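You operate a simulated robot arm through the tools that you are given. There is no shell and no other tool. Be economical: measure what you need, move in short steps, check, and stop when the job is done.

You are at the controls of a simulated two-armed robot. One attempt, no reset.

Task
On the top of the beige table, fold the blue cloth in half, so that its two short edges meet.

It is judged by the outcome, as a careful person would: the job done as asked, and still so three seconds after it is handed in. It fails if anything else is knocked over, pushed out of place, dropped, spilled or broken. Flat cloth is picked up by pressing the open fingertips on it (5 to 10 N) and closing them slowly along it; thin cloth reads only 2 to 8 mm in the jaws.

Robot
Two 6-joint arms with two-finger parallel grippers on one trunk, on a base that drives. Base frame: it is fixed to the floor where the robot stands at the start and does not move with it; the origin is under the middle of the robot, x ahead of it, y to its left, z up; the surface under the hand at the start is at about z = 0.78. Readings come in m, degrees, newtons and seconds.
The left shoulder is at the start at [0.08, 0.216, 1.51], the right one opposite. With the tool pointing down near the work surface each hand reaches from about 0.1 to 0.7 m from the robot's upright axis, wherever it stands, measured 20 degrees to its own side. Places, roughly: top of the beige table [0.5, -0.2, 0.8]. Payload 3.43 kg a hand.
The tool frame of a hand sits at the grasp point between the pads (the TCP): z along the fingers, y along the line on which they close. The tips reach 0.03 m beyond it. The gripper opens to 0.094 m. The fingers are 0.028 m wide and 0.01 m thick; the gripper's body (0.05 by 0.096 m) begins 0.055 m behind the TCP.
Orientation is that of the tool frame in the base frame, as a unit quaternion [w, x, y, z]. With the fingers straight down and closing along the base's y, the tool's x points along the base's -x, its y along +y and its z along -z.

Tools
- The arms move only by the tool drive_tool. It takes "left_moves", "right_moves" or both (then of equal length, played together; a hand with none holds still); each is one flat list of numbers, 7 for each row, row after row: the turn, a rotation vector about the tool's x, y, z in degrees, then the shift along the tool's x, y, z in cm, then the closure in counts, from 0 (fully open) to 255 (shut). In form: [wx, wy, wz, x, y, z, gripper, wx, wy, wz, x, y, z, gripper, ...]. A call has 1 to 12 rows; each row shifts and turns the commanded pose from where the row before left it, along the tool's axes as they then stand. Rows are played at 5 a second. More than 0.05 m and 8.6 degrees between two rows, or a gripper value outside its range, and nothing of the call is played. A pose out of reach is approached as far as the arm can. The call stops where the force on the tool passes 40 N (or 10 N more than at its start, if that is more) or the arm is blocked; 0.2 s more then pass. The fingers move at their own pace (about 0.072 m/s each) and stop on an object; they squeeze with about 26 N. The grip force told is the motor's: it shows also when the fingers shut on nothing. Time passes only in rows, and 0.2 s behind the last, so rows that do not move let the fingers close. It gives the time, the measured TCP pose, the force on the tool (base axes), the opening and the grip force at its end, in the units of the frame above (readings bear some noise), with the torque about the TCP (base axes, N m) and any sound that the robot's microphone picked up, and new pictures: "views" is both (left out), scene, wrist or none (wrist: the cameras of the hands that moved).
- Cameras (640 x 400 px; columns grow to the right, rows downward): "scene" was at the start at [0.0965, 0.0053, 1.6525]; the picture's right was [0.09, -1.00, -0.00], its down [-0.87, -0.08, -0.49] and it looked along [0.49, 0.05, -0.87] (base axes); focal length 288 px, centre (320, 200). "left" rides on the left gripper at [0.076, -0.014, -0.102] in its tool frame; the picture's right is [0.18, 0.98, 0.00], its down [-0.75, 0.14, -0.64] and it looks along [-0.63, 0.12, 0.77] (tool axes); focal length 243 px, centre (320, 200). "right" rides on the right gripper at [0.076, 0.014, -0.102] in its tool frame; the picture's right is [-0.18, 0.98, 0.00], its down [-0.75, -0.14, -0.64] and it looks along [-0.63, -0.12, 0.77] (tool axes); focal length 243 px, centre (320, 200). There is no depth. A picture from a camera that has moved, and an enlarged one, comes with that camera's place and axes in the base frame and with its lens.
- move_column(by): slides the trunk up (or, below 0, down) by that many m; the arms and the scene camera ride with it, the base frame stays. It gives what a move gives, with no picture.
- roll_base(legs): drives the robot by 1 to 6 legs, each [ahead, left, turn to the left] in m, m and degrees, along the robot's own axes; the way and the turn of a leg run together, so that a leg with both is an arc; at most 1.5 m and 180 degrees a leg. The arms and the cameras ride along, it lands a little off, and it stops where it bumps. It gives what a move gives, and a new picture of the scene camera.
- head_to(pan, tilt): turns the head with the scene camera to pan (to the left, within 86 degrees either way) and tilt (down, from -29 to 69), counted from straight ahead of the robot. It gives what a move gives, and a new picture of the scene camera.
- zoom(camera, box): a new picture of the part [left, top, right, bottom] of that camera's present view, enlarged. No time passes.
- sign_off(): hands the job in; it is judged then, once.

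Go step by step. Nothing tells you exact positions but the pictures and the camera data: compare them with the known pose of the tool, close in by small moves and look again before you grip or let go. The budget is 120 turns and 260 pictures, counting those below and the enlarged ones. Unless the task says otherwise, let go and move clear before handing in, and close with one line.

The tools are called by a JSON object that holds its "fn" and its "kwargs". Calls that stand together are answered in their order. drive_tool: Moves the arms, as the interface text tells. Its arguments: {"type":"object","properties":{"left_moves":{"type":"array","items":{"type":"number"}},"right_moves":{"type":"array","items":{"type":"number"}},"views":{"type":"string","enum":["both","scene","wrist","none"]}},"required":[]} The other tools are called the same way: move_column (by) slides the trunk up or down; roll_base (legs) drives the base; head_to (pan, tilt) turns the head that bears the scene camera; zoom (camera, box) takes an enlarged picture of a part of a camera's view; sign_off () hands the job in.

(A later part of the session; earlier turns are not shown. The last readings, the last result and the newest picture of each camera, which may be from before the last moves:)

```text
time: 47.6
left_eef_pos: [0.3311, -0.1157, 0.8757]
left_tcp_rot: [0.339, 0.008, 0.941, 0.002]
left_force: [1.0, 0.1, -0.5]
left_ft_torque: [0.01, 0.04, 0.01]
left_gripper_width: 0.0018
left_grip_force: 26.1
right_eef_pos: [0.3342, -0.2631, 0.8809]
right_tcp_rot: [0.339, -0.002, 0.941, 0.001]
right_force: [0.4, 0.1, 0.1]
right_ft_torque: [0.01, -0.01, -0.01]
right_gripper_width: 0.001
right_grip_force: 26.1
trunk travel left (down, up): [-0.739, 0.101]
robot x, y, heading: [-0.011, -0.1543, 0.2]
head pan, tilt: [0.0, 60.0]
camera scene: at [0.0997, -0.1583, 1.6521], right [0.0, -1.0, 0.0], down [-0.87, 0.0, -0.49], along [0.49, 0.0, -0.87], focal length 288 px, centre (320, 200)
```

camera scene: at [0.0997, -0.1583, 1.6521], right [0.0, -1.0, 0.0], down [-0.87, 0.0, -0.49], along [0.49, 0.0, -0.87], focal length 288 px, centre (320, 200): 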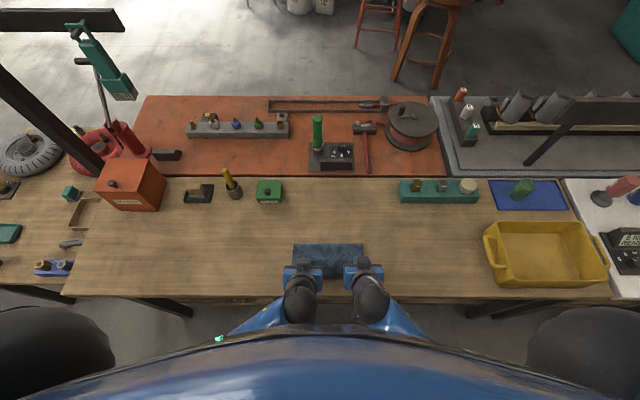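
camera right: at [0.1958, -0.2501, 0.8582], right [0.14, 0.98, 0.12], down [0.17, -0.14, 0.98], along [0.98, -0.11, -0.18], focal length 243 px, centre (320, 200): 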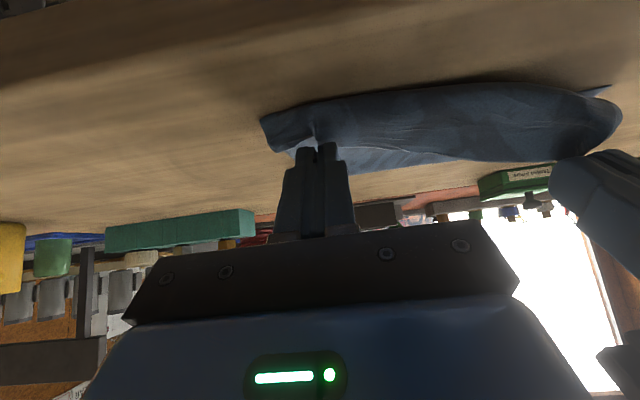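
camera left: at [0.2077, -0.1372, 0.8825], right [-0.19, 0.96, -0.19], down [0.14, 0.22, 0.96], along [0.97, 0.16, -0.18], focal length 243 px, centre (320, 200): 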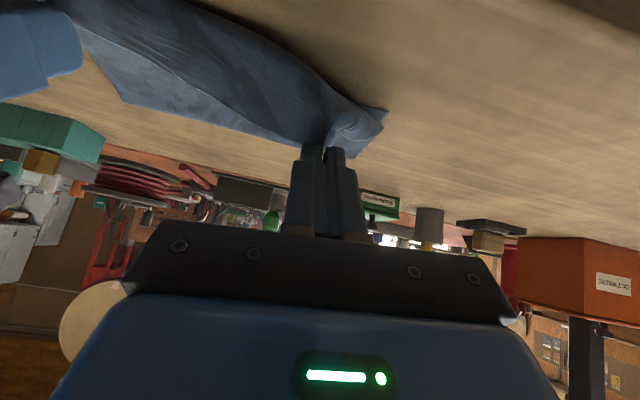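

The base is back and the hands are still holding. Let me look at the state closely.

{"fn": "zoom", "kwargs": {"camera": "scene", "box": [260, 220, 400, 320]}}

{"fn": "zoom", "kwargs": {"camera": "right", "box": [200, 0, 640, 260]}}

```text
4.00 times, centred on (330, 270) of scene
camera zoom: at [0.0997, -0.1583, 1.6521], right [0.0, -1.0, 0.0], down [-0.87, 0.0, -0.49], along [0.49, 0.0, -0.87], focal length 1151 px, centre (280, -80)
```

zoom: 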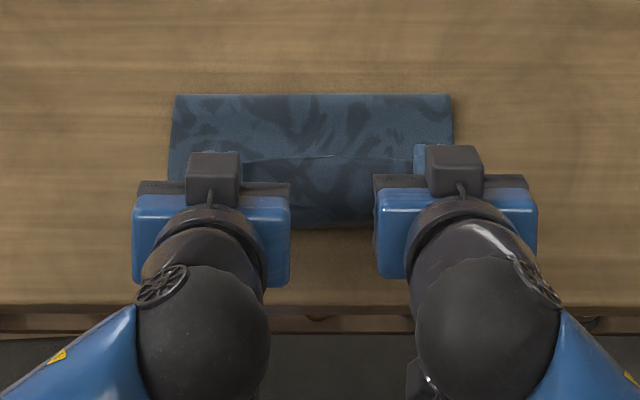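

```text
1.45 times, centred on (420, 130) of right
camera zoom: at [0.2117, -0.249, 0.9116], right [0.14, 0.98, 0.12], down [0.17, -0.14, 0.97], along [0.98, -0.11, -0.19], focal length 353 px, centre (174, 302)
```

zoom: 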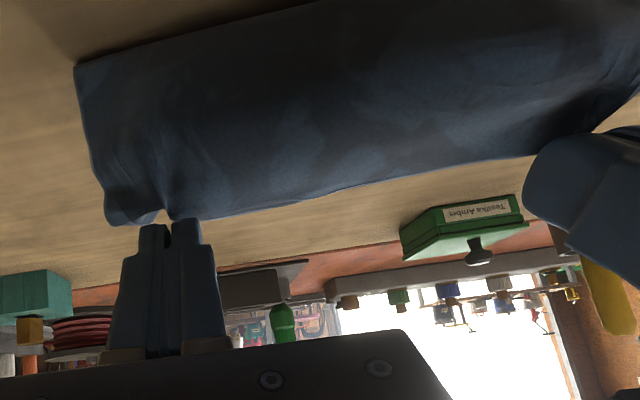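

The edge hangs right above the near edge. I'll lower it there, open the fingers, and withdraw backward along them to see the real state unobstructed.

{"fn": "drive_tool", "kwargs": {"left_moves": [0, 0, 0, 1.0, 0, 0.95, 255, 0, 0, 0, 1.0, 0, 0.95, 255, 0, 0, 0, 1.0, 0, 0.95, 255, 0, 0, 0, 0.8, 0, 0.75, 255, 0, 0, 0, 0, 0, 0, 255], "right_moves": [0, 0, 0, 1.1, 0, 1.1, 255, 0, 0, 0, 1.1, 0, 1.1, 255, 0, 0, 0, 1.1, 0, 1.05, 255, 0, 0, 0, 0.9, 0, 0.75, 255, 0, 0, 0, 0, 0, 0, 255], "views": "wrist"}}

{"fn": "zoom", "kwargs": {"camera": "scene", "box": [260, 220, 400, 320]}}

```text
time: 48.8
left_eef_pos: [0.3197, -0.1158, 0.8281]
left_tcp_rot: [0.342, 0.008, 0.94, 0.003]
left_force: [-0.2, 0.5, -0.6]
left_ft_torque: [-0.02, -0.02, -0.01]
left_gripper_width: 0.0018
left_grip_force: 25.7
right_eef_pos: [0.3244, -0.262, 0.827]
right_tcp_rot: [0.342, -0.002, 0.94, 0.002]
right_force: [0.4, 0.0, 0.4]
right_ft_torque: [-0.01, -0.04, -0.02]
right_gripper_width: 0.0009
right_grip_force: 25.9
trunk travel left (down, up): [-0.739, 0.101]
robot x, y, heading: [-0.0088, -0.1569, 0.2]
head pan, tilt: [0.0, 60.0]
camera right: at [0.1998, -0.2487, 0.8566], right [0.14, 0.98, 0.12], down [0.17, -0.14, 0.98], along [0.98, -0.11, -0.18], focal length 243 px, centre (320, 200)
camera left: at [0.1949, -0.1281, 0.8553], right [-0.13, 0.99, -0.11], down [0.17, 0.13, 0.98], along [0.98, 0.11, -0.18], focal length 243 px, centre (320, 200)
```

right: 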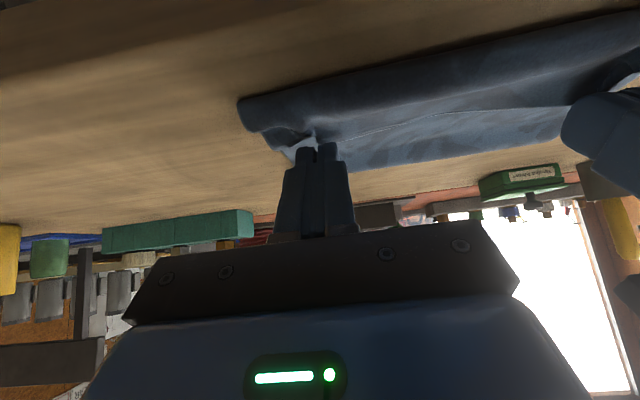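
left: 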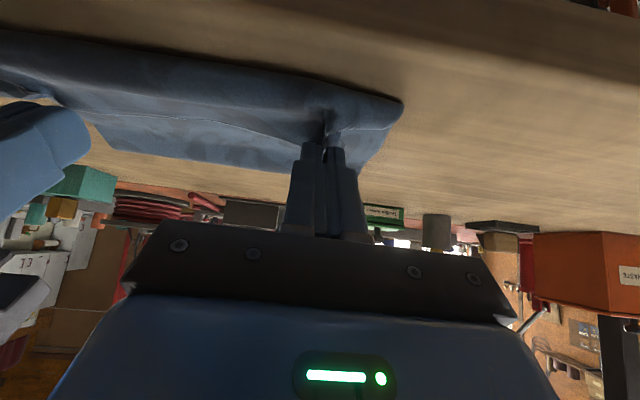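

```text
4.00 times, centred on (330, 270) of scene
camera zoom: at [0.0886, -0.1583, 1.653], right [0.0, -1.0, 0.0], down [-0.87, 0.0, -0.5], along [0.5, 0.0, -0.87], focal length 1151 px, centre (280, -80)
```

zoom: 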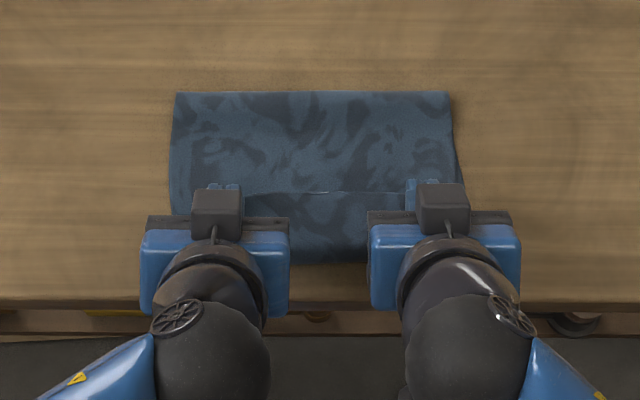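

It's now clear that the hem rolled back on itself: the sheet curls toward me and the free edge lies on top. I'll lift it back out to straighten the sheet and then check where the lower layer really lies.

{"fn": "drive_tool", "kwargs": {"left_moves": [0, 0, 0, -2.98, 0, -0.82, 255, 0, 0, 0, -2.68, 0, -1.08, 255, 0, 0, 0, -4.67, 0, 0.65, 255, 0, 0, 0, -3.7, 0, 1.8, 255, 0, 0, 0, -3.38, 0, 2.19, 255, 0, 0, 0, -2.42, 0, 3.34, 255, 0, 0, 0, -1.39, 0, 3.78, 255, 0, 0, 0, 0, 0, 0, 255], "right_moves": [0, 0, 0, -2.68, 0, -1.08, 255, 0, 0, 0, -2.68, 0, -1.08, 255, 0, 0, 0, -4.67, 0, 0.65, 255, 0, 0, 0, -3.7, 0, 1.8, 255, 0, 0, 0, -3.38, 0, 2.19, 255, 0, 0, 0, -2.42, 0, 3.34, 255, 0, 0, 0, -1.39, 0, 3.78, 255, 0, 0, 0, 0, 0, 0, 255], "views": "wrist"}}

{"fn": "zoom", "kwargs": {"camera": "scene", "box": [250, 180, 410, 300]}}

```text
time: 50.6
left_eef_pos: [0.5443, -0.1194, 0.8874]
left_tcp_rot: [0.343, 0.007, 0.939, 0.002]
left_force: [0.1, -0.2, 0.5]
left_ft_torque: [0.04, 0.06, 0.01]
left_gripper_width: 0.0018
left_grip_force: 26.3
right_eef_pos: [0.5438, -0.2626, 0.8888]
right_tcp_rot: [0.343, -0.003, 0.94, 0.002]
right_force: [-0.3, 0.7, 0.4]
right_ft_torque: [-0.01, 0.03, 0.0]
right_gripper_width: 0.001
right_grip_force: 26.2
trunk travel left (down, up): [-0.739, 0.101]
robot x, y, heading: [-0.012, -0.1592, 0.3]
head pan, tilt: [0.0, 60.0]
camera right: at [0.4203, -0.2479, 0.9185], right [0.14, 0.98, 0.12], down [0.16, -0.14, 0.98], along [0.98, -0.11, -0.18], focal length 243 px, centre (320, 200)
camera left: at [0.4203, -0.132, 0.9158], right [-0.13, 0.99, -0.11], down [0.16, 0.13, 0.98], along [0.98, 0.11, -0.18], focal length 243 px, centre (320, 200)
```

right: 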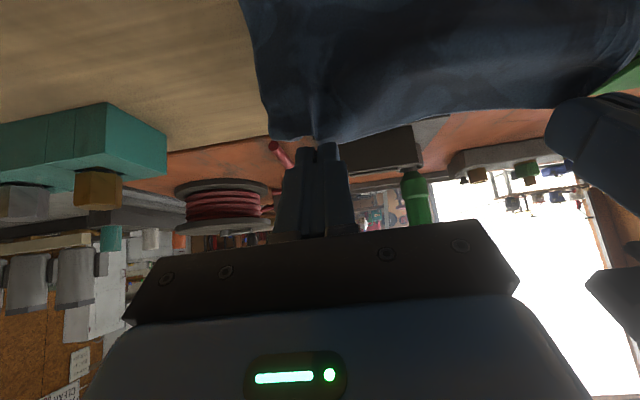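
left: 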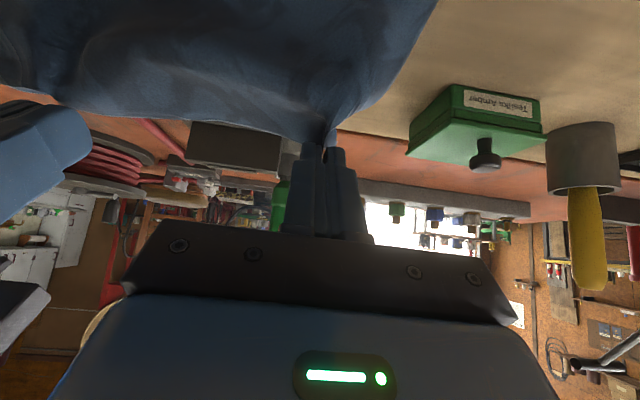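

```text
3.33 times, centred on (330, 240) of scene
camera zoom: at [0.086, -0.1583, 1.6533], right [0.0, -1.0, 0.0], down [-0.87, 0.0, -0.5], along [0.5, 0.0, -0.87], focal length 959 px, centre (287, 67)
```

zoom: 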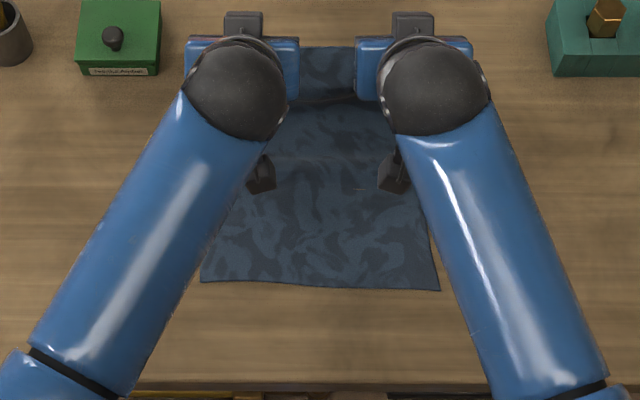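

The near edge is still at x=0.354, so the lower layer hasn't moved; only tension shifts the fold. I'll cross lower this time (about 6 cm) so nothing pulls, then let the last flap fall forward by gravity.

{"fn": "drive_tool", "kwargs": {"left_moves": [0, 0, 0, -0.4, 0, 4.12, 255, 0, 0, 0, 0, 0, 0, 255, 0, 0, 0, 2.04, 0, -3.02, 255, 0, 0, 0, 2.55, 0, -2.4, 255, 0, 0, 0, 2.68, 0, -2.25, 255, 0, 0, 0, 2.3, 0, -1.93, 255, 0, 0, 0, 0.69, 0, -2.29, 255, 0, 0, 0, 0, 0, 0, 255], "right_moves": [0, 0, 0, -0.4, 0, 4.12, 255, 0, 0, 0, 0, 0, 0, 255, 0, 0, 0, 2.04, 0, -3.02, 255, 0, 0, 0, 2.55, 0, -2.4, 255, 0, 0, 0, 2.68, 0, -2.25, 255, 0, 0, 0, 2.3, 0, -1.93, 255, 0, 0, 0, 0.69, 0, -2.29, 255, 0, 0, 0, 0, 0, 0, 255], "views": "wrist"}}

{"fn": "zoom", "kwargs": {"camera": "scene", "box": [250, 190, 410, 310]}}

```text
time: 52.4
left_eef_pos: [0.42, -0.1182, 0.882]
left_tcp_rot: [0.342, 0.007, 0.94, 0.003]
left_force: [-0.5, -0.4, -0.1]
left_ft_torque: [0.02, 0.03, 0.0]
left_gripper_width: 0.0015
left_grip_force: 25.5
right_eef_pos: [0.4198, -0.2646, 0.8825]
right_tcp_rot: [0.343, -0.002, 0.939, 0.001]
right_force: [-0.2, -0.8, -0.5]
right_ft_torque: [0.03, 0.02, 0.0]
right_gripper_width: 0.0004
right_grip_force: 25.8
trunk travel left (down, up): [-0.739, 0.101]
robot x, y, heading: [-0.0115, -0.158, 0.4]
head pan, tilt: [0.0, 60.0]
camera right: at [0.2956, -0.2485, 0.9121], right [0.14, 0.98, 0.12], down [0.17, -0.14, 0.98], along [0.98, -0.11, -0.18], focal length 243 px, centre (320, 200)
camera left: at [0.296, -0.1295, 0.9112], right [-0.13, 0.99, -0.11], down [0.17, 0.13, 0.98], along [0.98, 0.11, -0.18], focal length 243 px, centre (320, 200)
```

right: 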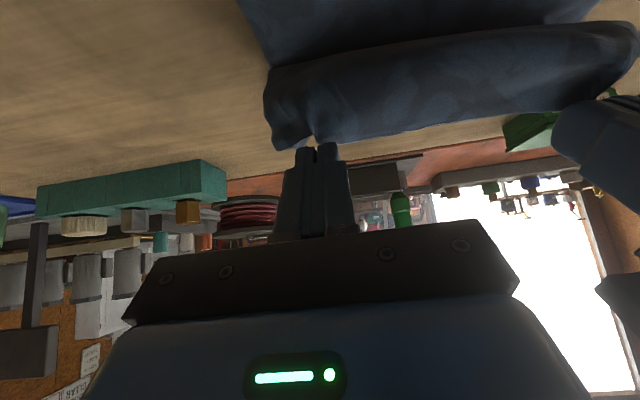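
left: 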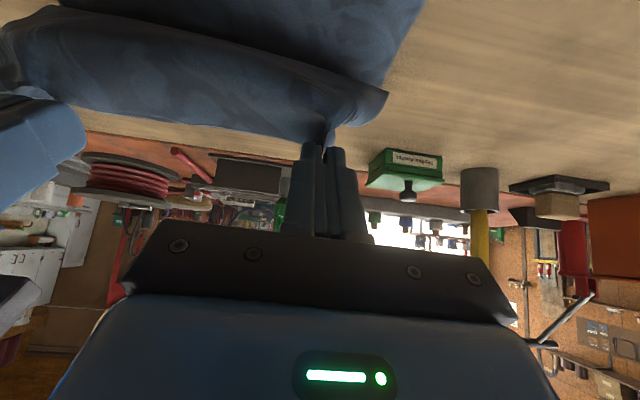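

```text
3.33 times, centred on (330, 250) of scene
camera zoom: at [0.0889, -0.1583, 1.653], right [0.0, -1.0, 0.0], down [-0.87, 0.0, -0.5], along [0.5, 0.0, -0.87], focal length 959 px, centre (287, 33)
```

zoom: 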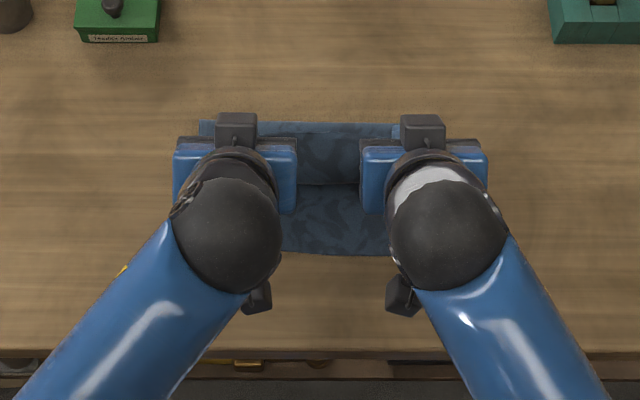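

The fold now sits at x≈0.485, just where it should be. I'll bring the edge forward gently, staying slack.

{"fn": "drive_tool", "kwargs": {"left_moves": [0, 0, 0, 2.77, 0, -1.6, 255, 0, 0, 0, 1.65, 0, -0.21, 255, 0, 0, 0, 1.65, 0, -0.21, 255, 0, 0, 0, 0, 0, 0, 255], "right_moves": [0, 0, 0, 2.77, 0, -1.6, 255, 0, 0, 0, 1.65, 0, -0.21, 255, 0, 0, 0, 1.65, 0, -0.21, 255, 0, 0, 0, 0, 0, 0, 255], "views": "wrist"}}

{"fn": "zoom", "kwargs": {"camera": "scene", "box": [250, 190, 410, 310]}}

```text
time: 53.4
left_eef_pos: [0.3586, -0.1176, 0.86]
left_tcp_rot: [0.343, 0.008, 0.939, 0.002]
left_force: [-1.0, -0.1, -0.2]
left_ft_torque: [0.01, -0.01, 0.03]
left_gripper_width: 0.0016
left_grip_force: 25.5
right_eef_pos: [0.359, -0.2636, 0.8599]
right_tcp_rot: [0.342, -0.002, 0.94, 0.002]
right_force: [-0.7, -0.7, -0.6]
right_ft_torque: [0.0, -0.03, 0.0]
right_gripper_width: 0.0011
right_grip_force: 26.0
trunk travel left (down, up): [-0.739, 0.101]
robot x, y, heading: [-0.011, -0.1584, 0.3]
head pan, tilt: [0.0, 60.0]
camera right: at [0.2357, -0.2495, 0.8892], right [0.14, 0.98, 0.12], down [0.16, -0.14, 0.98], along [0.98, -0.11, -0.18], focal length 243 px, centre (320, 200)
camera left: at [0.2358, -0.1292, 0.8892], right [-0.13, 0.99, -0.11], down [0.16, 0.13, 0.98], along [0.98, 0.11, -0.18], focal length 243 px, centre (320, 200)
```

right: 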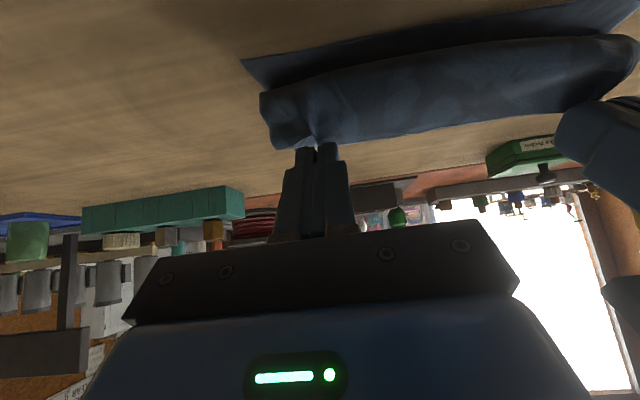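
left: 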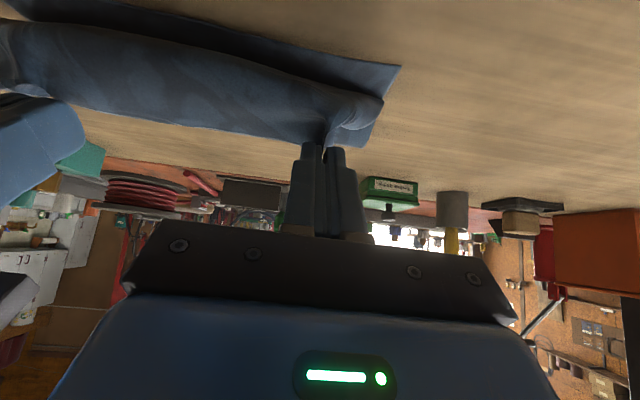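

```text
3.33 times, centred on (330, 250) of scene
camera zoom: at [0.0866, -0.1583, 1.6532], right [0.0, -1.0, 0.0], down [-0.87, 0.0, -0.5], along [0.5, 0.0, -0.87], focal length 959 px, centre (287, 33)
```

zoom: 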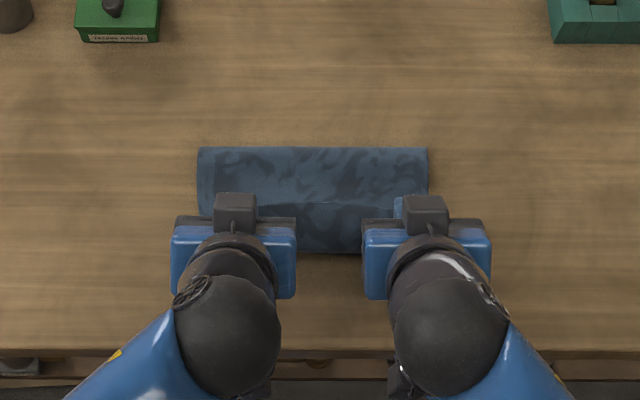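

The fold follows the hand when I pull further, so the previous point was the right place to let go. I'll go back, repeat that same crossing, and release there with a small forward flick so the flap falls toward me.

{"fn": "drive_tool", "kwargs": {"left_moves": [0, 0, 0, -3.84, 0, 0.09, 255, 0, 0, 0, -4.03, 0, 1.42, 255, 0, 0, 0, -3.7, 0, 1.8, 255, 0, 0, 0, -2.74, 0, 2.96, 255, 0, 0, 0, -1.72, 0, 3.4, 255, 0, 0, 0, -0.6, 0, 4.42, 255, 0, 0, 0, 0, 0, 0, 255, 0, 0, 0, 0, 0, 0, 255], "right_moves": [0, 0, 0, -3.84, 0, 0.09, 255, 0, 0, 0, -4.03, 0, 1.42, 255, 0, 0, 0, -3.7, 0, 1.8, 255, 0, 0, 0, -2.74, 0, 2.96, 255, 0, 0, 0, -1.72, 0, 3.4, 255, 0, 0, 0, -0.6, 0, 4.42, 255, 0, 0, 0, 0, 0, 0, 255, 0, 0, 0, 0, 0, 0, 255], "views": "none"}}

{"fn": "drive_tool", "kwargs": {"left_moves": [0, 0, 0, 2.27, 0, -3.21, 255, 0, 0, 0, 2.55, 0, -2.4, 255, 0, 0, 0, 2.68, 0, -2.25, 255, 0, 0, 0, 2.3, 0, -1.93, 255, 0, 0, 0, 0.69, 0, -2.29, 255, 0, 0, 0, 0, 0, 0, 255, 0, 0, 0, 2.3, 0, -1.93, 150, 0, 0, 0, 0, 0, -4.5, 150, 0, 0, 0, 0, 0, -4.5, 150, 0, 0, 0, 0, 0, 0, 150], "right_moves": [0, 0, 0, 2.27, 0, -3.21, 255, 0, 0, 0, 2.55, 0, -2.4, 255, 0, 0, 0, 2.68, 0, -2.25, 255, 0, 0, 0, 2.3, 0, -1.93, 255, 0, 0, 0, 0.69, 0, -2.29, 255, 0, 0, 0, 0, 0, 0, 255, 0, 0, 0, 2.3, 0, -1.93, 150, 0, 0, 0, 0, 0, -4.5, 150, 0, 0, 0, 0, 0, -4.5, 150, 0, 0, 0, 0, 0, 0, 150]}}

{"fn": "zoom", "kwargs": {"camera": "scene", "box": [250, 190, 410, 310]}}

```text
time: 55.2
left_eef_pos: [0.5767, -0.1174, 0.8583]
left_tcp_rot: [0.343, 0.007, 0.939, 0.002]
left_force: [-0.4, -0.4, 0.7]
left_ft_torque: [-0.02, -0.05, 0.03]
left_gripper_width: 0.0019
left_grip_force: 25.6
right_eef_pos: [0.5756, -0.2592, 0.8594]
right_tcp_rot: [0.343, -0.002, 0.939, 0.001]
right_force: [0.4, -0.4, -0.2]
right_ft_torque: [0.03, 0.0, -0.03]
right_gripper_width: 0.0008
right_grip_force: 26.2
trunk travel left (down, up): [-0.739, 0.101]
robot x, y, heading: [-0.0123, -0.161, -0.2]
head pan, tilt: [0.0, 60.0]
```

```text
time: 57.4
left_eef_pos: [0.3335, -0.115, 0.954]
left_tcp_rot: [0.342, 0.008, 0.94, 0.002]
left_force: [-0.4, 0.5, -0.1]
left_ft_torque: [0.0, 0.0, -0.05]
left_gripper_width: 0.0387
left_grip_force: 0.0
right_eef_pos: [0.3302, -0.2626, 0.9528]
right_tcp_rot: [0.342, -0.002, 0.94, 0.001]
right_force: [-0.3, 0.6, 0.2]
right_ft_torque: [0.0, -0.03, 0.02]
right_gripper_width: 0.0387
right_grip_force: 0.0
trunk travel left (down, up): [-0.739, 0.101]
robot x, y, heading: [-0.0088, -0.1544, 0.4]
head pan, tilt: [0.0, 60.0]
camera scene: at [0.0885, -0.1584, 1.6531], right [0.0, -1.0, 0.0], down [-0.87, 0.0, -0.5], along [0.5, 0.0, -0.87], focal length 288 px, centre (320, 200)
camera right: at [0.2061, -0.2487, 0.9829], right [0.14, 0.98, 0.12], down [0.17, -0.14, 0.98], along [0.98, -0.11, -0.18], focal length 243 px, centre (320, 200)
camera left: at [0.209, -0.1279, 0.9822], right [-0.13, 0.99, -0.11], down [0.17, 0.13, 0.98], along [0.98, 0.11, -0.18], focal length 243 px, centre (320, 200)
```

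scene: 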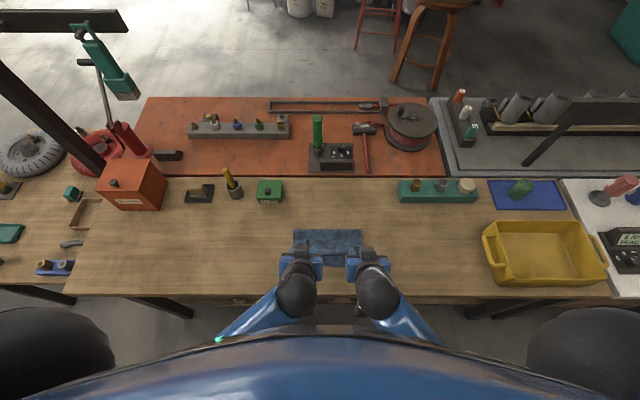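
right: 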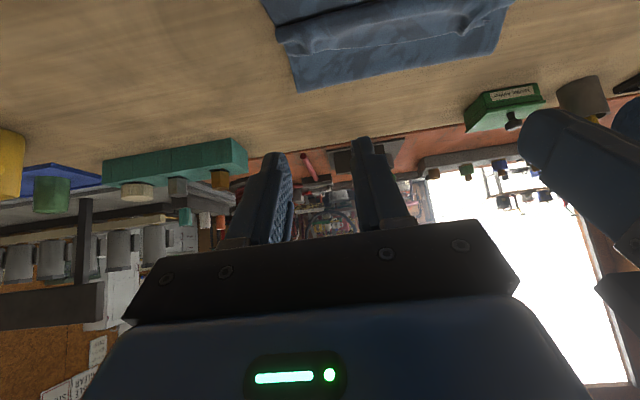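
left: 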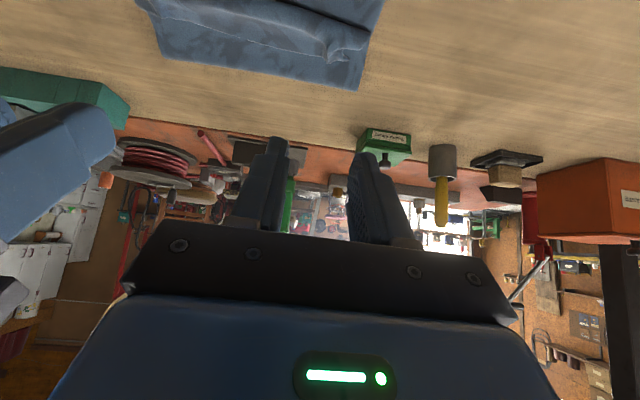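

```text
3.33 times, centred on (330, 250) of scene
camera zoom: at [0.0885, -0.1584, 1.6531], right [0.0, -1.0, 0.0], down [-0.87, 0.0, -0.5], along [0.5, 0.0, -0.87], focal length 959 px, centre (287, 33)
```

zoom: 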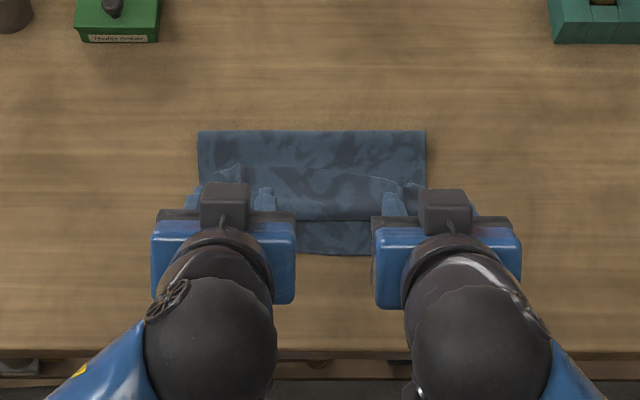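

The fold holds at x≈0.472; the last ~4.5 cm fell back as a hem on top, with its edge at x≈0.43. I'll set the hands vertical above it to see it and re-grip just that hem edge.

{"fn": "drive_tool", "kwargs": {"left_moves": [0, 8, 0, 0, 0, 0, 174, 0, 8, 0, 0, 0, 0, 174, 0, 8, 0, 0, 0, 0, 174, 0, 8, 0, 0, 0, 0, 174, 0, 8, 0, 0, 0, 0, 174, 0, 0, 0, -3, 0, 0, 195, 0, 0, 0, -3, 0, 2, 195, 0, 0, 0, 0, 0, 2, 195], "right_moves": [0, 8, 0, 0, 0, 0, 174, 0, 8, 0, 0, 0, 0, 174, 0, 8, 0, 0, 0, 0, 174, 0, 8, 0, 0, 0, 0, 174, 0, 8, 0, 0, 0, 0, 174, 0, 0, 0, -3, 0, 0, 195, 0, 0, 0, -3, 0, 2, 195, 0, 0, 0, 0, 0, 2, 195], "views": "wrist"}}

{"fn": "zoom", "kwargs": {"camera": "scene", "box": [250, 190, 410, 310]}}

```text
time: 59.2
left_eef_pos: [0.3912, -0.117, 0.9]
left_tcp_rot: [0.001, 0.006, 1.0, 0.004]
left_force: [-0.5, -0.1, -0.3]
left_ft_torque: [-0.02, 0.03, -0.01]
left_gripper_width: 0.0221
left_grip_force: 0.0
left hand out of reach, approached as far as the arm can: row 5
right_eef_pos: [0.3898, -0.2639, 0.9021]
right_tcp_rot: [0.0, -0.003, 1.0, 0.0]
right_force: [-1.1, -0.3, -0.1]
right_ft_torque: [-0.03, -0.03, -0.01]
right_gripper_width: 0.0222
right_grip_force: 0.1
right hand out of reach, approached as far as the arm can: row 5
trunk travel left (down, up): [-0.739, 0.101]
robot x, y, heading: [-0.012, -0.1571, 0.1]
head pan, tilt: [0.0, 60.0]
camera right: at [0.3149, -0.2499, 1.0054], right [0.18, 0.98, 0.0], down [0.75, -0.14, 0.64], along [0.63, -0.11, -0.77], focal length 243 px, centre (320, 200)
camera left: at [0.3144, -0.1308, 1.0021], right [-0.17, 0.99, 0.01], down [0.75, 0.13, 0.65], along [0.63, 0.12, -0.76], focal length 243 px, centre (320, 200)
```

right: 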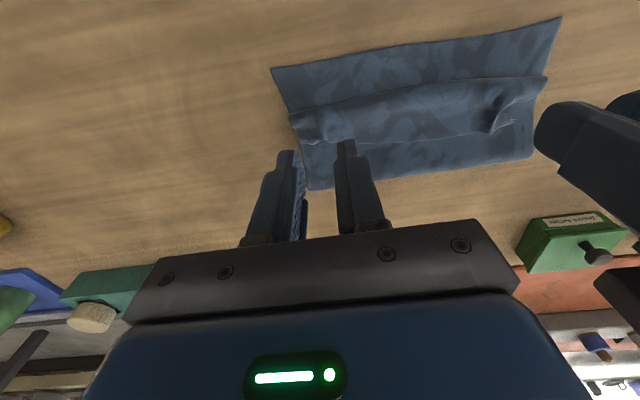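
left: 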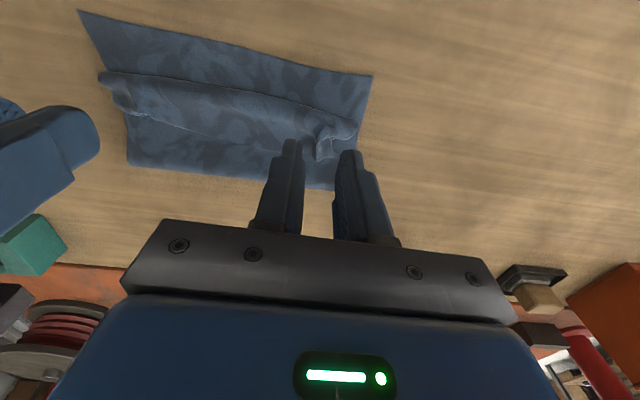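

```text
3.33 times, centred on (330, 250) of scene
camera zoom: at [0.0865, -0.1583, 1.6532], right [0.0, -1.0, 0.0], down [-0.87, 0.0, -0.5], along [0.5, 0.0, -0.87], focal length 959 px, centre (287, 33)
```

zoom: 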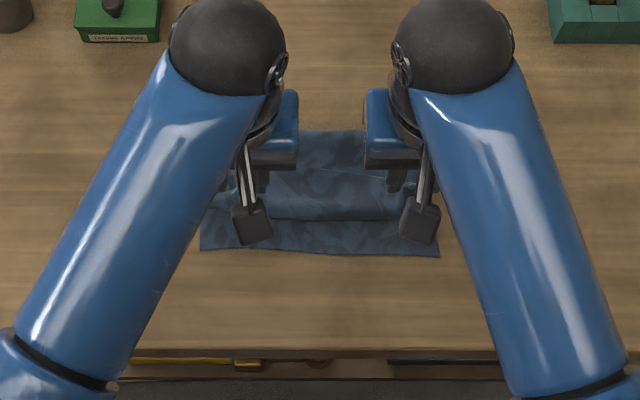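

I can see the hem well: its free edge is at x≈0.42, with small ridges still standing where I pinched (y≈−0.11 and −0.265). I'll re-grip those with the hands leaning forward 30°, which gives far more room to roll the edge over afterwards.

{"fn": "drive_tool", "kwargs": {"left_moves": [0, 6, 0, 0, 0, 0, 195, 0, 6, 0, 0, 0, 0, 195, 0, 6, 0, 0, 0, 0, 195, 0, 6, 0, 0, 0, 0, 195, 0, 6, 0, 0, 0, 0, 195, 0, 0, 0, -2.97, 0, 2.1, 195, 0, 0, 0, -2.97, 0, 2.1, 195, 0, 0, 0, 0, 0, 0, 195], "right_moves": [0, 6, 0, 0, 0, 0, 195, 0, 6, 0, 0, 0, 0, 195, 0, 6, 0, 0, 0, 0, 195, 0, 6, 0, 0, 0, 0, 195, 0, 6, 0, 0, 0, 0, 195, 0, 0, 0, -2.97, 0, 2.1, 195, 0, 0, 0, -2.97, 0, 2.1, 195, 0, 0, 0, 0, 0, 0, 195], "views": "wrist"}}

```text
time: 60.6
left_eef_pos: [0.4174, -0.1267, 0.8267]
left_tcp_rot: [-0.258, 0.004, 0.966, 0.006]
left_force: [-0.7, -0.4, -0.2]
left_ft_torque: [0.03, 0.0, -0.01]
left_gripper_width: 0.0222
left_grip_force: 0.1
left hand out of reach, approached as far as the arm can: row 2, 3, 4, 5
right_eef_pos: [0.4205, -0.2525, 0.8152]
right_tcp_rot: [-0.264, -0.004, 0.965, 0.001]
right_force: [-1.1, 0.3, 12.6]
right_ft_torque: [0.0, 0.08, -0.01]
right_gripper_width: 0.0222
right_grip_force: 0.0
right hand out of reach, approached as far as the arm can: row 2, 3, 4, 5
trunk travel left (down, up): [-0.739, 0.101]
robot x, y, heading: [-0.0122, -0.1586, 0.1]
head pan, tilt: [0.0, 60.0]
stopped in row 7 (right hand): the force on the tool passed its limit at 88 N (the readings are from after the stop); the commanded pose is now the measured one
camera right: at [0.4074, -0.2378, 0.942], right [0.15, 0.98, -0.09], down [0.98, -0.14, 0.17], along [0.15, -0.11, -0.98], focal length 243 px, centre (320, 200)
camera left: at [0.4031, -0.1421, 0.9523], right [-0.15, 0.98, 0.1], down [0.98, 0.13, 0.18], along [0.17, 0.12, -0.98], focal length 243 px, centre (320, 200)
```

right: 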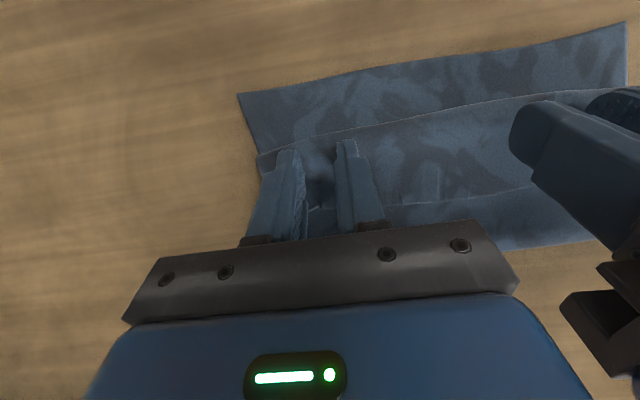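
left: 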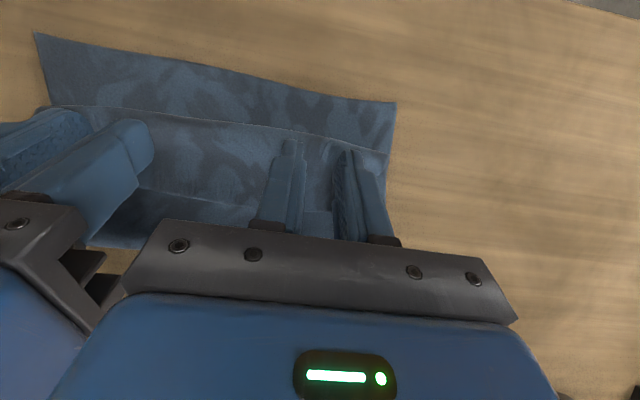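

The rotation went through an unreachable pose and both hands drifted inward, with the right pressing hard briefly. I'll lift both, correct the spacing, and look.

{"fn": "drive_tool", "kwargs": {"left_moves": [0, 0, 0, 1.0, 0, -1.73, 195, 0, 0, 0, 1.0, 1.2, -1.73, 195, 0, 0, 0, 0, 0, 0, 195], "right_moves": [0, 0, 0, 1.25, 0, -2.16, 195, 0, 0, 0, 1.25, -1.2, -2.16, 195, 0, 0, 0, 0, 0, 0, 195], "views": "wrist"}}

```text
time: 61.4
left_eef_pos: [0.423, -0.1179, 0.8576]
left_tcp_rot: [-0.258, 0.004, 0.966, 0.006]
left_force: [-0.7, -0.4, 0.0]
left_ft_torque: [0.01, 0.0, 0.05]
left_gripper_width: 0.0224
left_grip_force: 0.0
left hand out of reach, approached as far as the arm can: row 2
right_eef_pos: [0.4302, -0.2624, 0.8425]
right_tcp_rot: [-0.265, -0.004, 0.964, -0.001]
right_force: [-0.6, 0.1, 0.7]
right_ft_torque: [-0.04, -0.02, 0.02]
right_gripper_width: 0.0223
right_grip_force: 0.0
right hand out of reach, approached as far as the arm can: row 2
trunk travel left (down, up): [-0.739, 0.101]
robot x, y, heading: [-0.0086, -0.1553, 0.0]
head pan, tilt: [0.0, 60.0]
camera right: at [0.4177, -0.2474, 0.9704], right [0.15, 0.98, -0.09], down [0.98, -0.14, 0.17], along [0.15, -0.12, -0.98], focal length 243 px, centre (320, 200)
camera left: at [0.4086, -0.1333, 0.9831], right [-0.15, 0.98, 0.1], down [0.98, 0.13, 0.18], along [0.16, 0.12, -0.98], focal length 243 px, centre (320, 200)
```

right: 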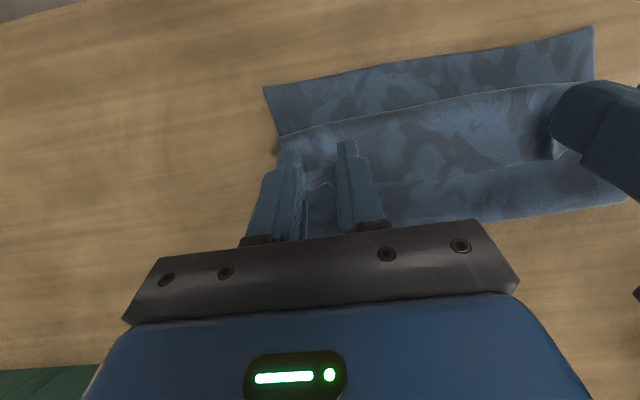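
left: 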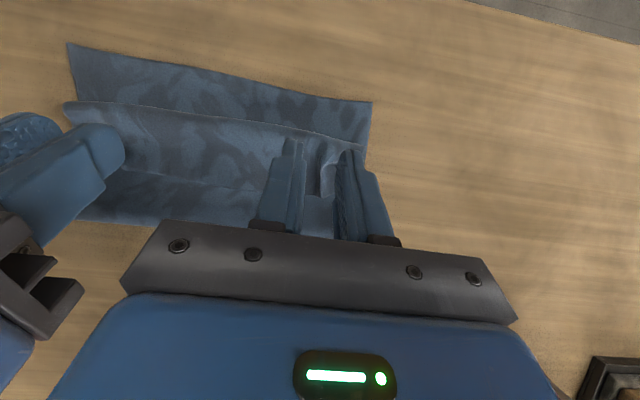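

The hem and its ridges are intact between the fingers. I'll reduce the lean to about 18° to stay within reach and re-read.

{"fn": "drive_tool", "kwargs": {"left_moves": [0, -6, 0, 0, 0, 0, 195, 0, -6, 0, 0, 0, 0, 195, 0, 0, 0, 0, 0, 0, 195], "right_moves": [0, -6, 0, 0, 0, 0, 195, 0, -6, 0, 0, 0, 0, 195, 0, 0, 0, 0, 0, 0, 195], "views": "none"}}

```text
time: 62.2
left_eef_pos: [0.4231, -0.119, 0.8575]
left_tcp_rot: [-0.157, 0.006, 0.988, 0.006]
left_force: [0.0, -0.3, 0.3]
left_ft_torque: [-0.03, -0.01, 0.02]
left_gripper_width: 0.0223
left_grip_force: 0.0
right_eef_pos: [0.4297, -0.2621, 0.8431]
right_tcp_rot: [-0.163, -0.003, 0.987, 0.002]
right_force: [-0.1, -0.2, -0.2]
right_ft_torque: [-0.01, -0.02, 0.0]
right_gripper_width: 0.0222
right_grip_force: 0.2
trunk travel left (down, up): [-0.739, 0.101]
robot x, y, heading: [-0.0081, -0.1583, -0.1]
head pan, tilt: [0.0, 60.0]
```

{"fn": "drive_tool", "kwargs": {"left_moves": [0, 0, 0, -0.54, 0.4, 1.5, 195, 0, 0, 0, -0.54, 0, 1.5, 195, 0, 0, 0, 0, 0, 0, 195], "right_moves": [0, 0, 0, -0.04, -0.2, 0.9, 195, 0, 0, 0, -0.04, 0, 0.9, 195, 0, 0, 0, 0, 0, 0, 195], "views": "wrist"}}

```text
time: 63.0
left_eef_pos: [0.4238, -0.1148, 0.8251]
left_tcp_rot: [-0.157, 0.004, 0.987, 0.006]
left_force: [0.9, 0.1, -0.2]
left_ft_torque: [0.0, 0.03, 0.01]
left_gripper_width: 0.0222
left_grip_force: 0.1
right_eef_pos: [0.4257, -0.2625, 0.8265]
right_tcp_rot: [-0.162, -0.003, 0.987, 0.0]
right_force: [-1.2, 0.0, -0.6]
right_ft_torque: [0.02, -0.06, -0.01]
right_gripper_width: 0.0219
right_grip_force: 0.0
trunk travel left (down, up): [-0.739, 0.101]
robot x, y, heading: [-0.0076, -0.1579, 0.1]
head pan, tilt: [0.0, 60.0]
camera right: at [0.3865, -0.2487, 0.9478], right [0.17, 0.98, -0.06], down [0.92, -0.14, 0.37], along [0.35, -0.11, -0.93], focal length 243 px, centre (320, 200)
camera left: at [0.3833, -0.1283, 0.946], right [-0.16, 0.98, 0.07], down [0.92, 0.13, 0.38], along [0.37, 0.12, -0.92], focal length 243 px, centre (320, 200)
```

right: 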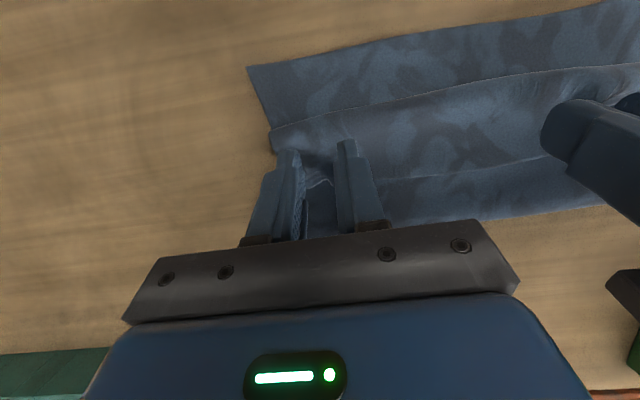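
left: 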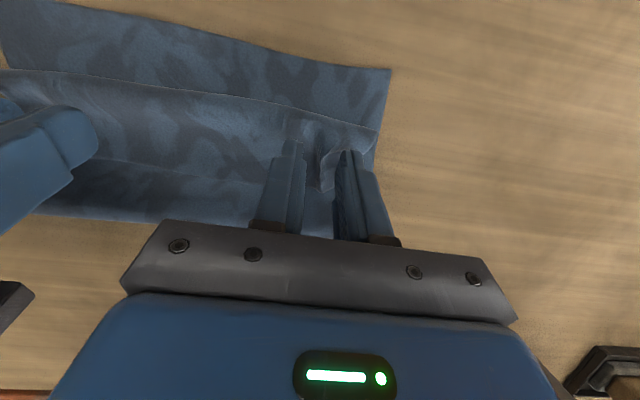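

The hem edge is at x≈0.433–0.438, so the fingertips' far corners are almost there. I'll make a small correction, then lower to light contact.

{"fn": "drive_tool", "kwargs": {"left_moves": [0, 0, 0, -0.6, 0.6, 0, 195, 0, 0, 0, -0.12, 0, 0.38, 195, 0, 0, 0, -0.06, 0, 0.2, 195, 0, 0, 0, 0, 0, 0, 195], "right_moves": [0, 0, 0, -0.1, -0.3, 0, 195, 0, 0, 0, -0.15, 0, 0.45, 195, 0, 0, 0, -0.06, 0, 0.2, 195, 0, 0, 0, 0, 0, 0, 195], "views": "wrist"}}

```text
time: 64.0
left_eef_pos: [0.4286, -0.1076, 0.817]
left_tcp_rot: [-0.157, 0.004, 0.988, 0.005]
left_force: [-0.4, -0.3, 0.2]
left_ft_torque: [0.04, 0.0, 0.02]
left_gripper_width: 0.0221
left_grip_force: 0.0
right_eef_pos: [0.4268, -0.2651, 0.8189]
right_tcp_rot: [-0.161, -0.004, 0.987, 0.001]
right_force: [0.3, 0.0, -0.1]
right_ft_torque: [0.01, -0.01, -0.01]
right_gripper_width: 0.0219
right_grip_force: 0.1
trunk travel left (down, up): [-0.739, 0.101]
robot x, y, heading: [-0.0078, -0.1588, 0.0]
head pan, tilt: [0.0, 60.0]
camera right: at [0.3869, -0.2515, 0.9401], right [0.17, 0.98, -0.06], down [0.92, -0.14, 0.37], along [0.35, -0.11, -0.93], focal length 243 px, centre (320, 200)
camera left: at [0.3881, -0.1225, 0.9383], right [-0.16, 0.98, 0.07], down [0.92, 0.13, 0.38], along [0.36, 0.12, -0.92], focal length 243 px, centre (320, 200)
```

right: 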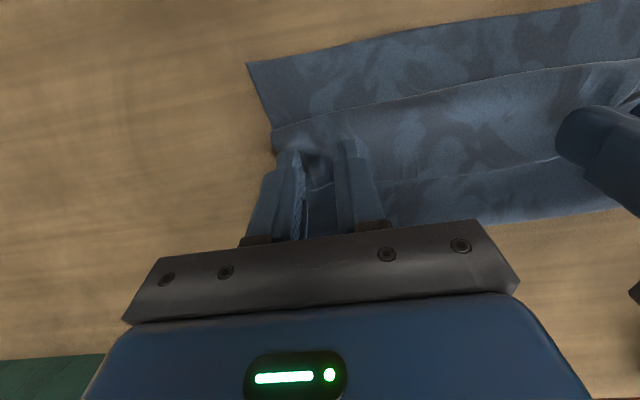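
left: 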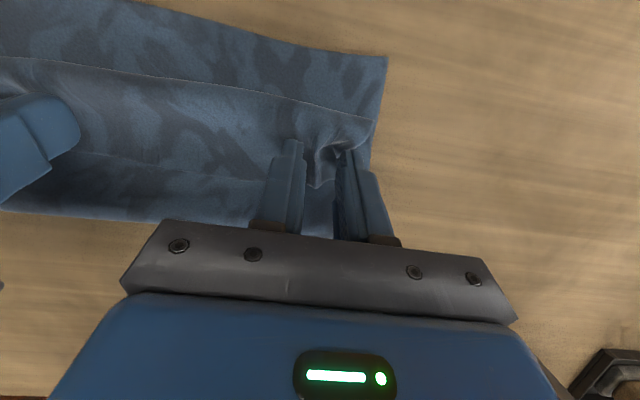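

The ridges are centred between the fingers. I'll press lightly and close.

{"fn": "drive_tool", "kwargs": {"left_moves": [0, 0, 0, -0.05, 0, 0.15, 195, 0, 0, 0, 0, 0, 0.0, 203, 0, 0, 0, 0, 0, 0, 211, 0, 0, 0, 0, 0, 0, 219, 0, 0, 0, 0, 0, 0, 227, 0, 0, 0, 0, 0, 0, 235, 0, 0, 0, 0, 0, 0, 243, 0, 0, 0, 0, 0, 0, 255, 0, 0, 0, 0, 0, 0, 255], "right_moves": [0, 0, 0, -0.1, 0, 0.32, 195, 0, 0, 0, 0, 0, 0, 203, 0, 0, 0, 0, 0, 0, 211, 0, 0, 0, 0, 0, 0, 219, 0, 0, 0, 0, 0, 0, 227, 0, 0, 0, 0, 0, 0, 235, 0, 0, 0, 0, 0, 0, 243, 0, 0, 0, 0, 0, 0, 255, 0, 0, 0, 0, 0, 0, 255], "views": "wrist"}}

```text
time: 66.0
left_eef_pos: [0.4297, -0.1088, 0.8165]
left_tcp_rot: [-0.155, 0.006, 0.988, 0.005]
left_force: [-0.6, -10.8, 0.7]
left_ft_torque: [-0.38, 0.02, 0.04]
left_gripper_width: 0.0023
left_grip_force: 26.1
right_eef_pos: [0.4255, -0.2647, 0.8151]
right_tcp_rot: [-0.162, -0.004, 0.987, 0.001]
right_force: [-0.9, 10.2, 2.3]
right_ft_torque: [0.29, 0.01, 0.02]
right_gripper_width: 0.002
right_grip_force: 25.5
trunk travel left (down, up): [-0.739, 0.101]
robot x, y, heading: [-0.0089, -0.1628, 0.2]
head pan, tilt: [0.0, 60.0]
camera right: at [0.3863, -0.2511, 0.9375], right [0.17, 0.98, -0.06], down [0.92, -0.14, 0.37], along [0.35, -0.11, -0.93], focal length 243 px, centre (320, 200)
camera left: at [0.3883, -0.1228, 0.9371], right [-0.16, 0.98, 0.06], down [0.92, 0.13, 0.38], along [0.37, 0.12, -0.92], focal length 243 px, centre (320, 200)
```

right: 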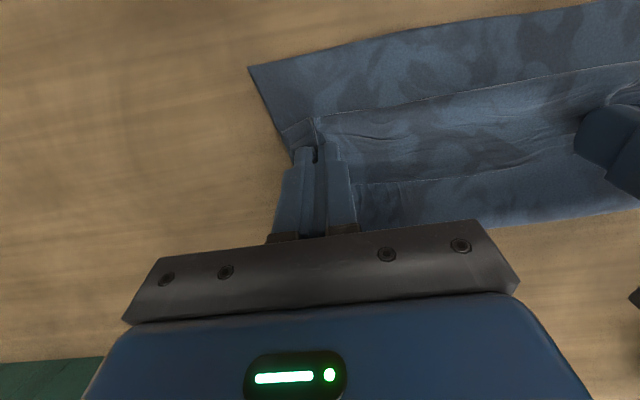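
left: 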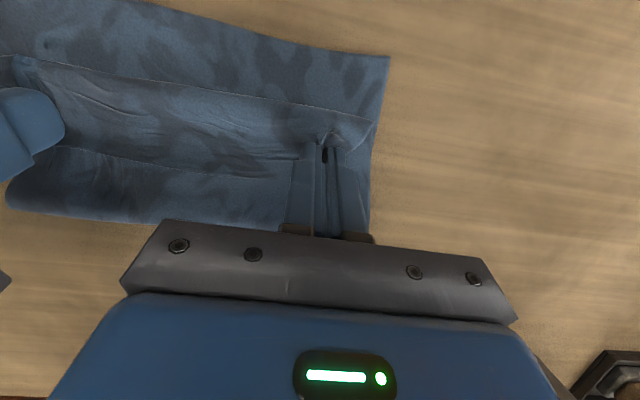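

Both ridges are gripped (2 mm). I'll ease the tension, lift slightly, then roll the hands back to −38° while moving toward me.

{"fn": "drive_tool", "kwargs": {"left_moves": [0, 0, 0, 0.45, -0.2, -1.4, 255, 0, 0, 0, 0.45, 0, -1.4, 255, 0, -8, 0, 0.8, 0, 0, 255, 0, -8, 0, 0.8, 0, 0, 255, 0, -8, 0, 0.8, 0, 0, 255, 0, -8, 0, 0.8, 0, 0, 255, 0, -8, 0, 0.8, 0, 0, 255, 0, -8, 0, 0.8, 0, 0, 255, 0, -8, 0, 0.8, 0, 0, 255, 0, 0, 0, 0, 0, 0, 255], "right_moves": [0, 0, 0, 0.45, 0.2, -1.4, 255, 0, 0, 0, 0.45, 0, -1.4, 255, 0, -8, 0, 0.8, 0, 0, 255, 0, -8, 0, 0.8, 0, 0, 255, 0, -8, 0, 0.8, 0, 0, 255, 0, -8, 0, 0.8, 0, 0, 255, 0, -8, 0, 0.8, 0, 0, 255, 0, -8, 0, 0.8, 0, 0, 255, 0, -8, 0, 0.8, 0, 0, 255, 0, 0, 0, 0, 0, 0, 255], "views": "wrist"}}

{"fn": "zoom", "kwargs": {"camera": "scene", "box": [250, 190, 410, 310]}}

```text
time: 68.2
left_eef_pos: [0.3757, -0.1097, 0.8397]
left_tcp_rot: [0.327, 0.007, 0.945, 0.004]
left_force: [0.4, -5.9, -0.1]
left_ft_torque: [-0.16, 0.02, -0.16]
left_gripper_width: 0.0018
left_grip_force: 25.8
right_eef_pos: [0.3729, -0.2636, 0.8392]
right_tcp_rot: [0.32, -0.003, 0.947, 0.002]
right_force: [0.0, 6.3, 0.4]
right_ft_torque: [0.1, 0.0, 0.16]
right_gripper_width: 0.0019
right_grip_force: 25.9
trunk travel left (down, up): [-0.739, 0.101]
robot x, y, heading: [-0.0083, -0.1592, 0.2]
head pan, tilt: [0.0, 60.0]
camera right: at [0.2505, -0.2503, 0.8755], right [0.14, 0.98, 0.12], down [0.21, -0.14, 0.97], along [0.97, -0.11, -0.23], focal length 243 px, centre (320, 200)
camera left: at [0.253, -0.1226, 0.8729], right [-0.13, 0.99, -0.1], down [0.2, 0.13, 0.97], along [0.97, 0.11, -0.21], focal length 243 px, centre (320, 200)
```

right: 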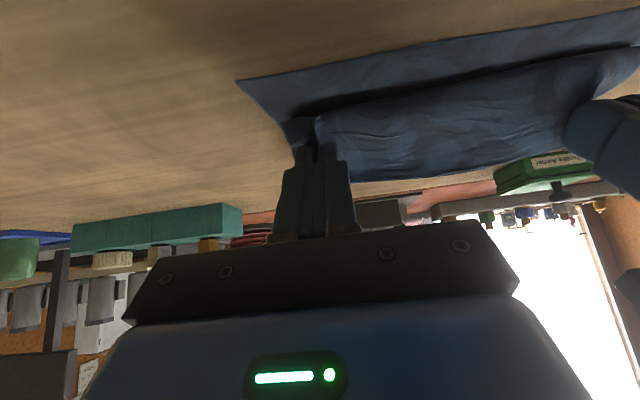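
left: 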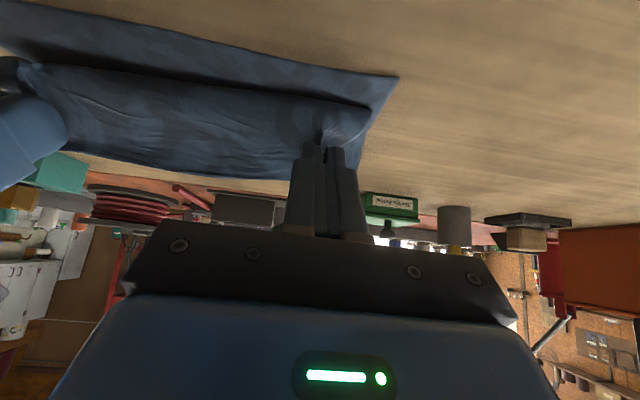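

```text
3.33 times, centred on (330, 250) of scene
camera zoom: at [0.0878, -0.1584, 1.6531], right [0.0, -1.0, 0.0], down [-0.87, 0.0, -0.5], along [0.5, 0.0, -0.87], focal length 959 px, centre (287, 33)
```

zoom: 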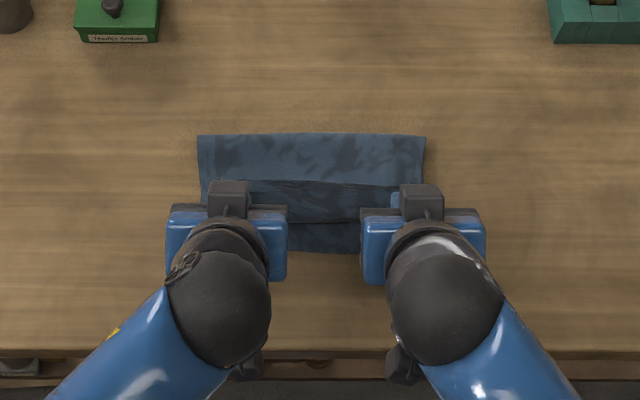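

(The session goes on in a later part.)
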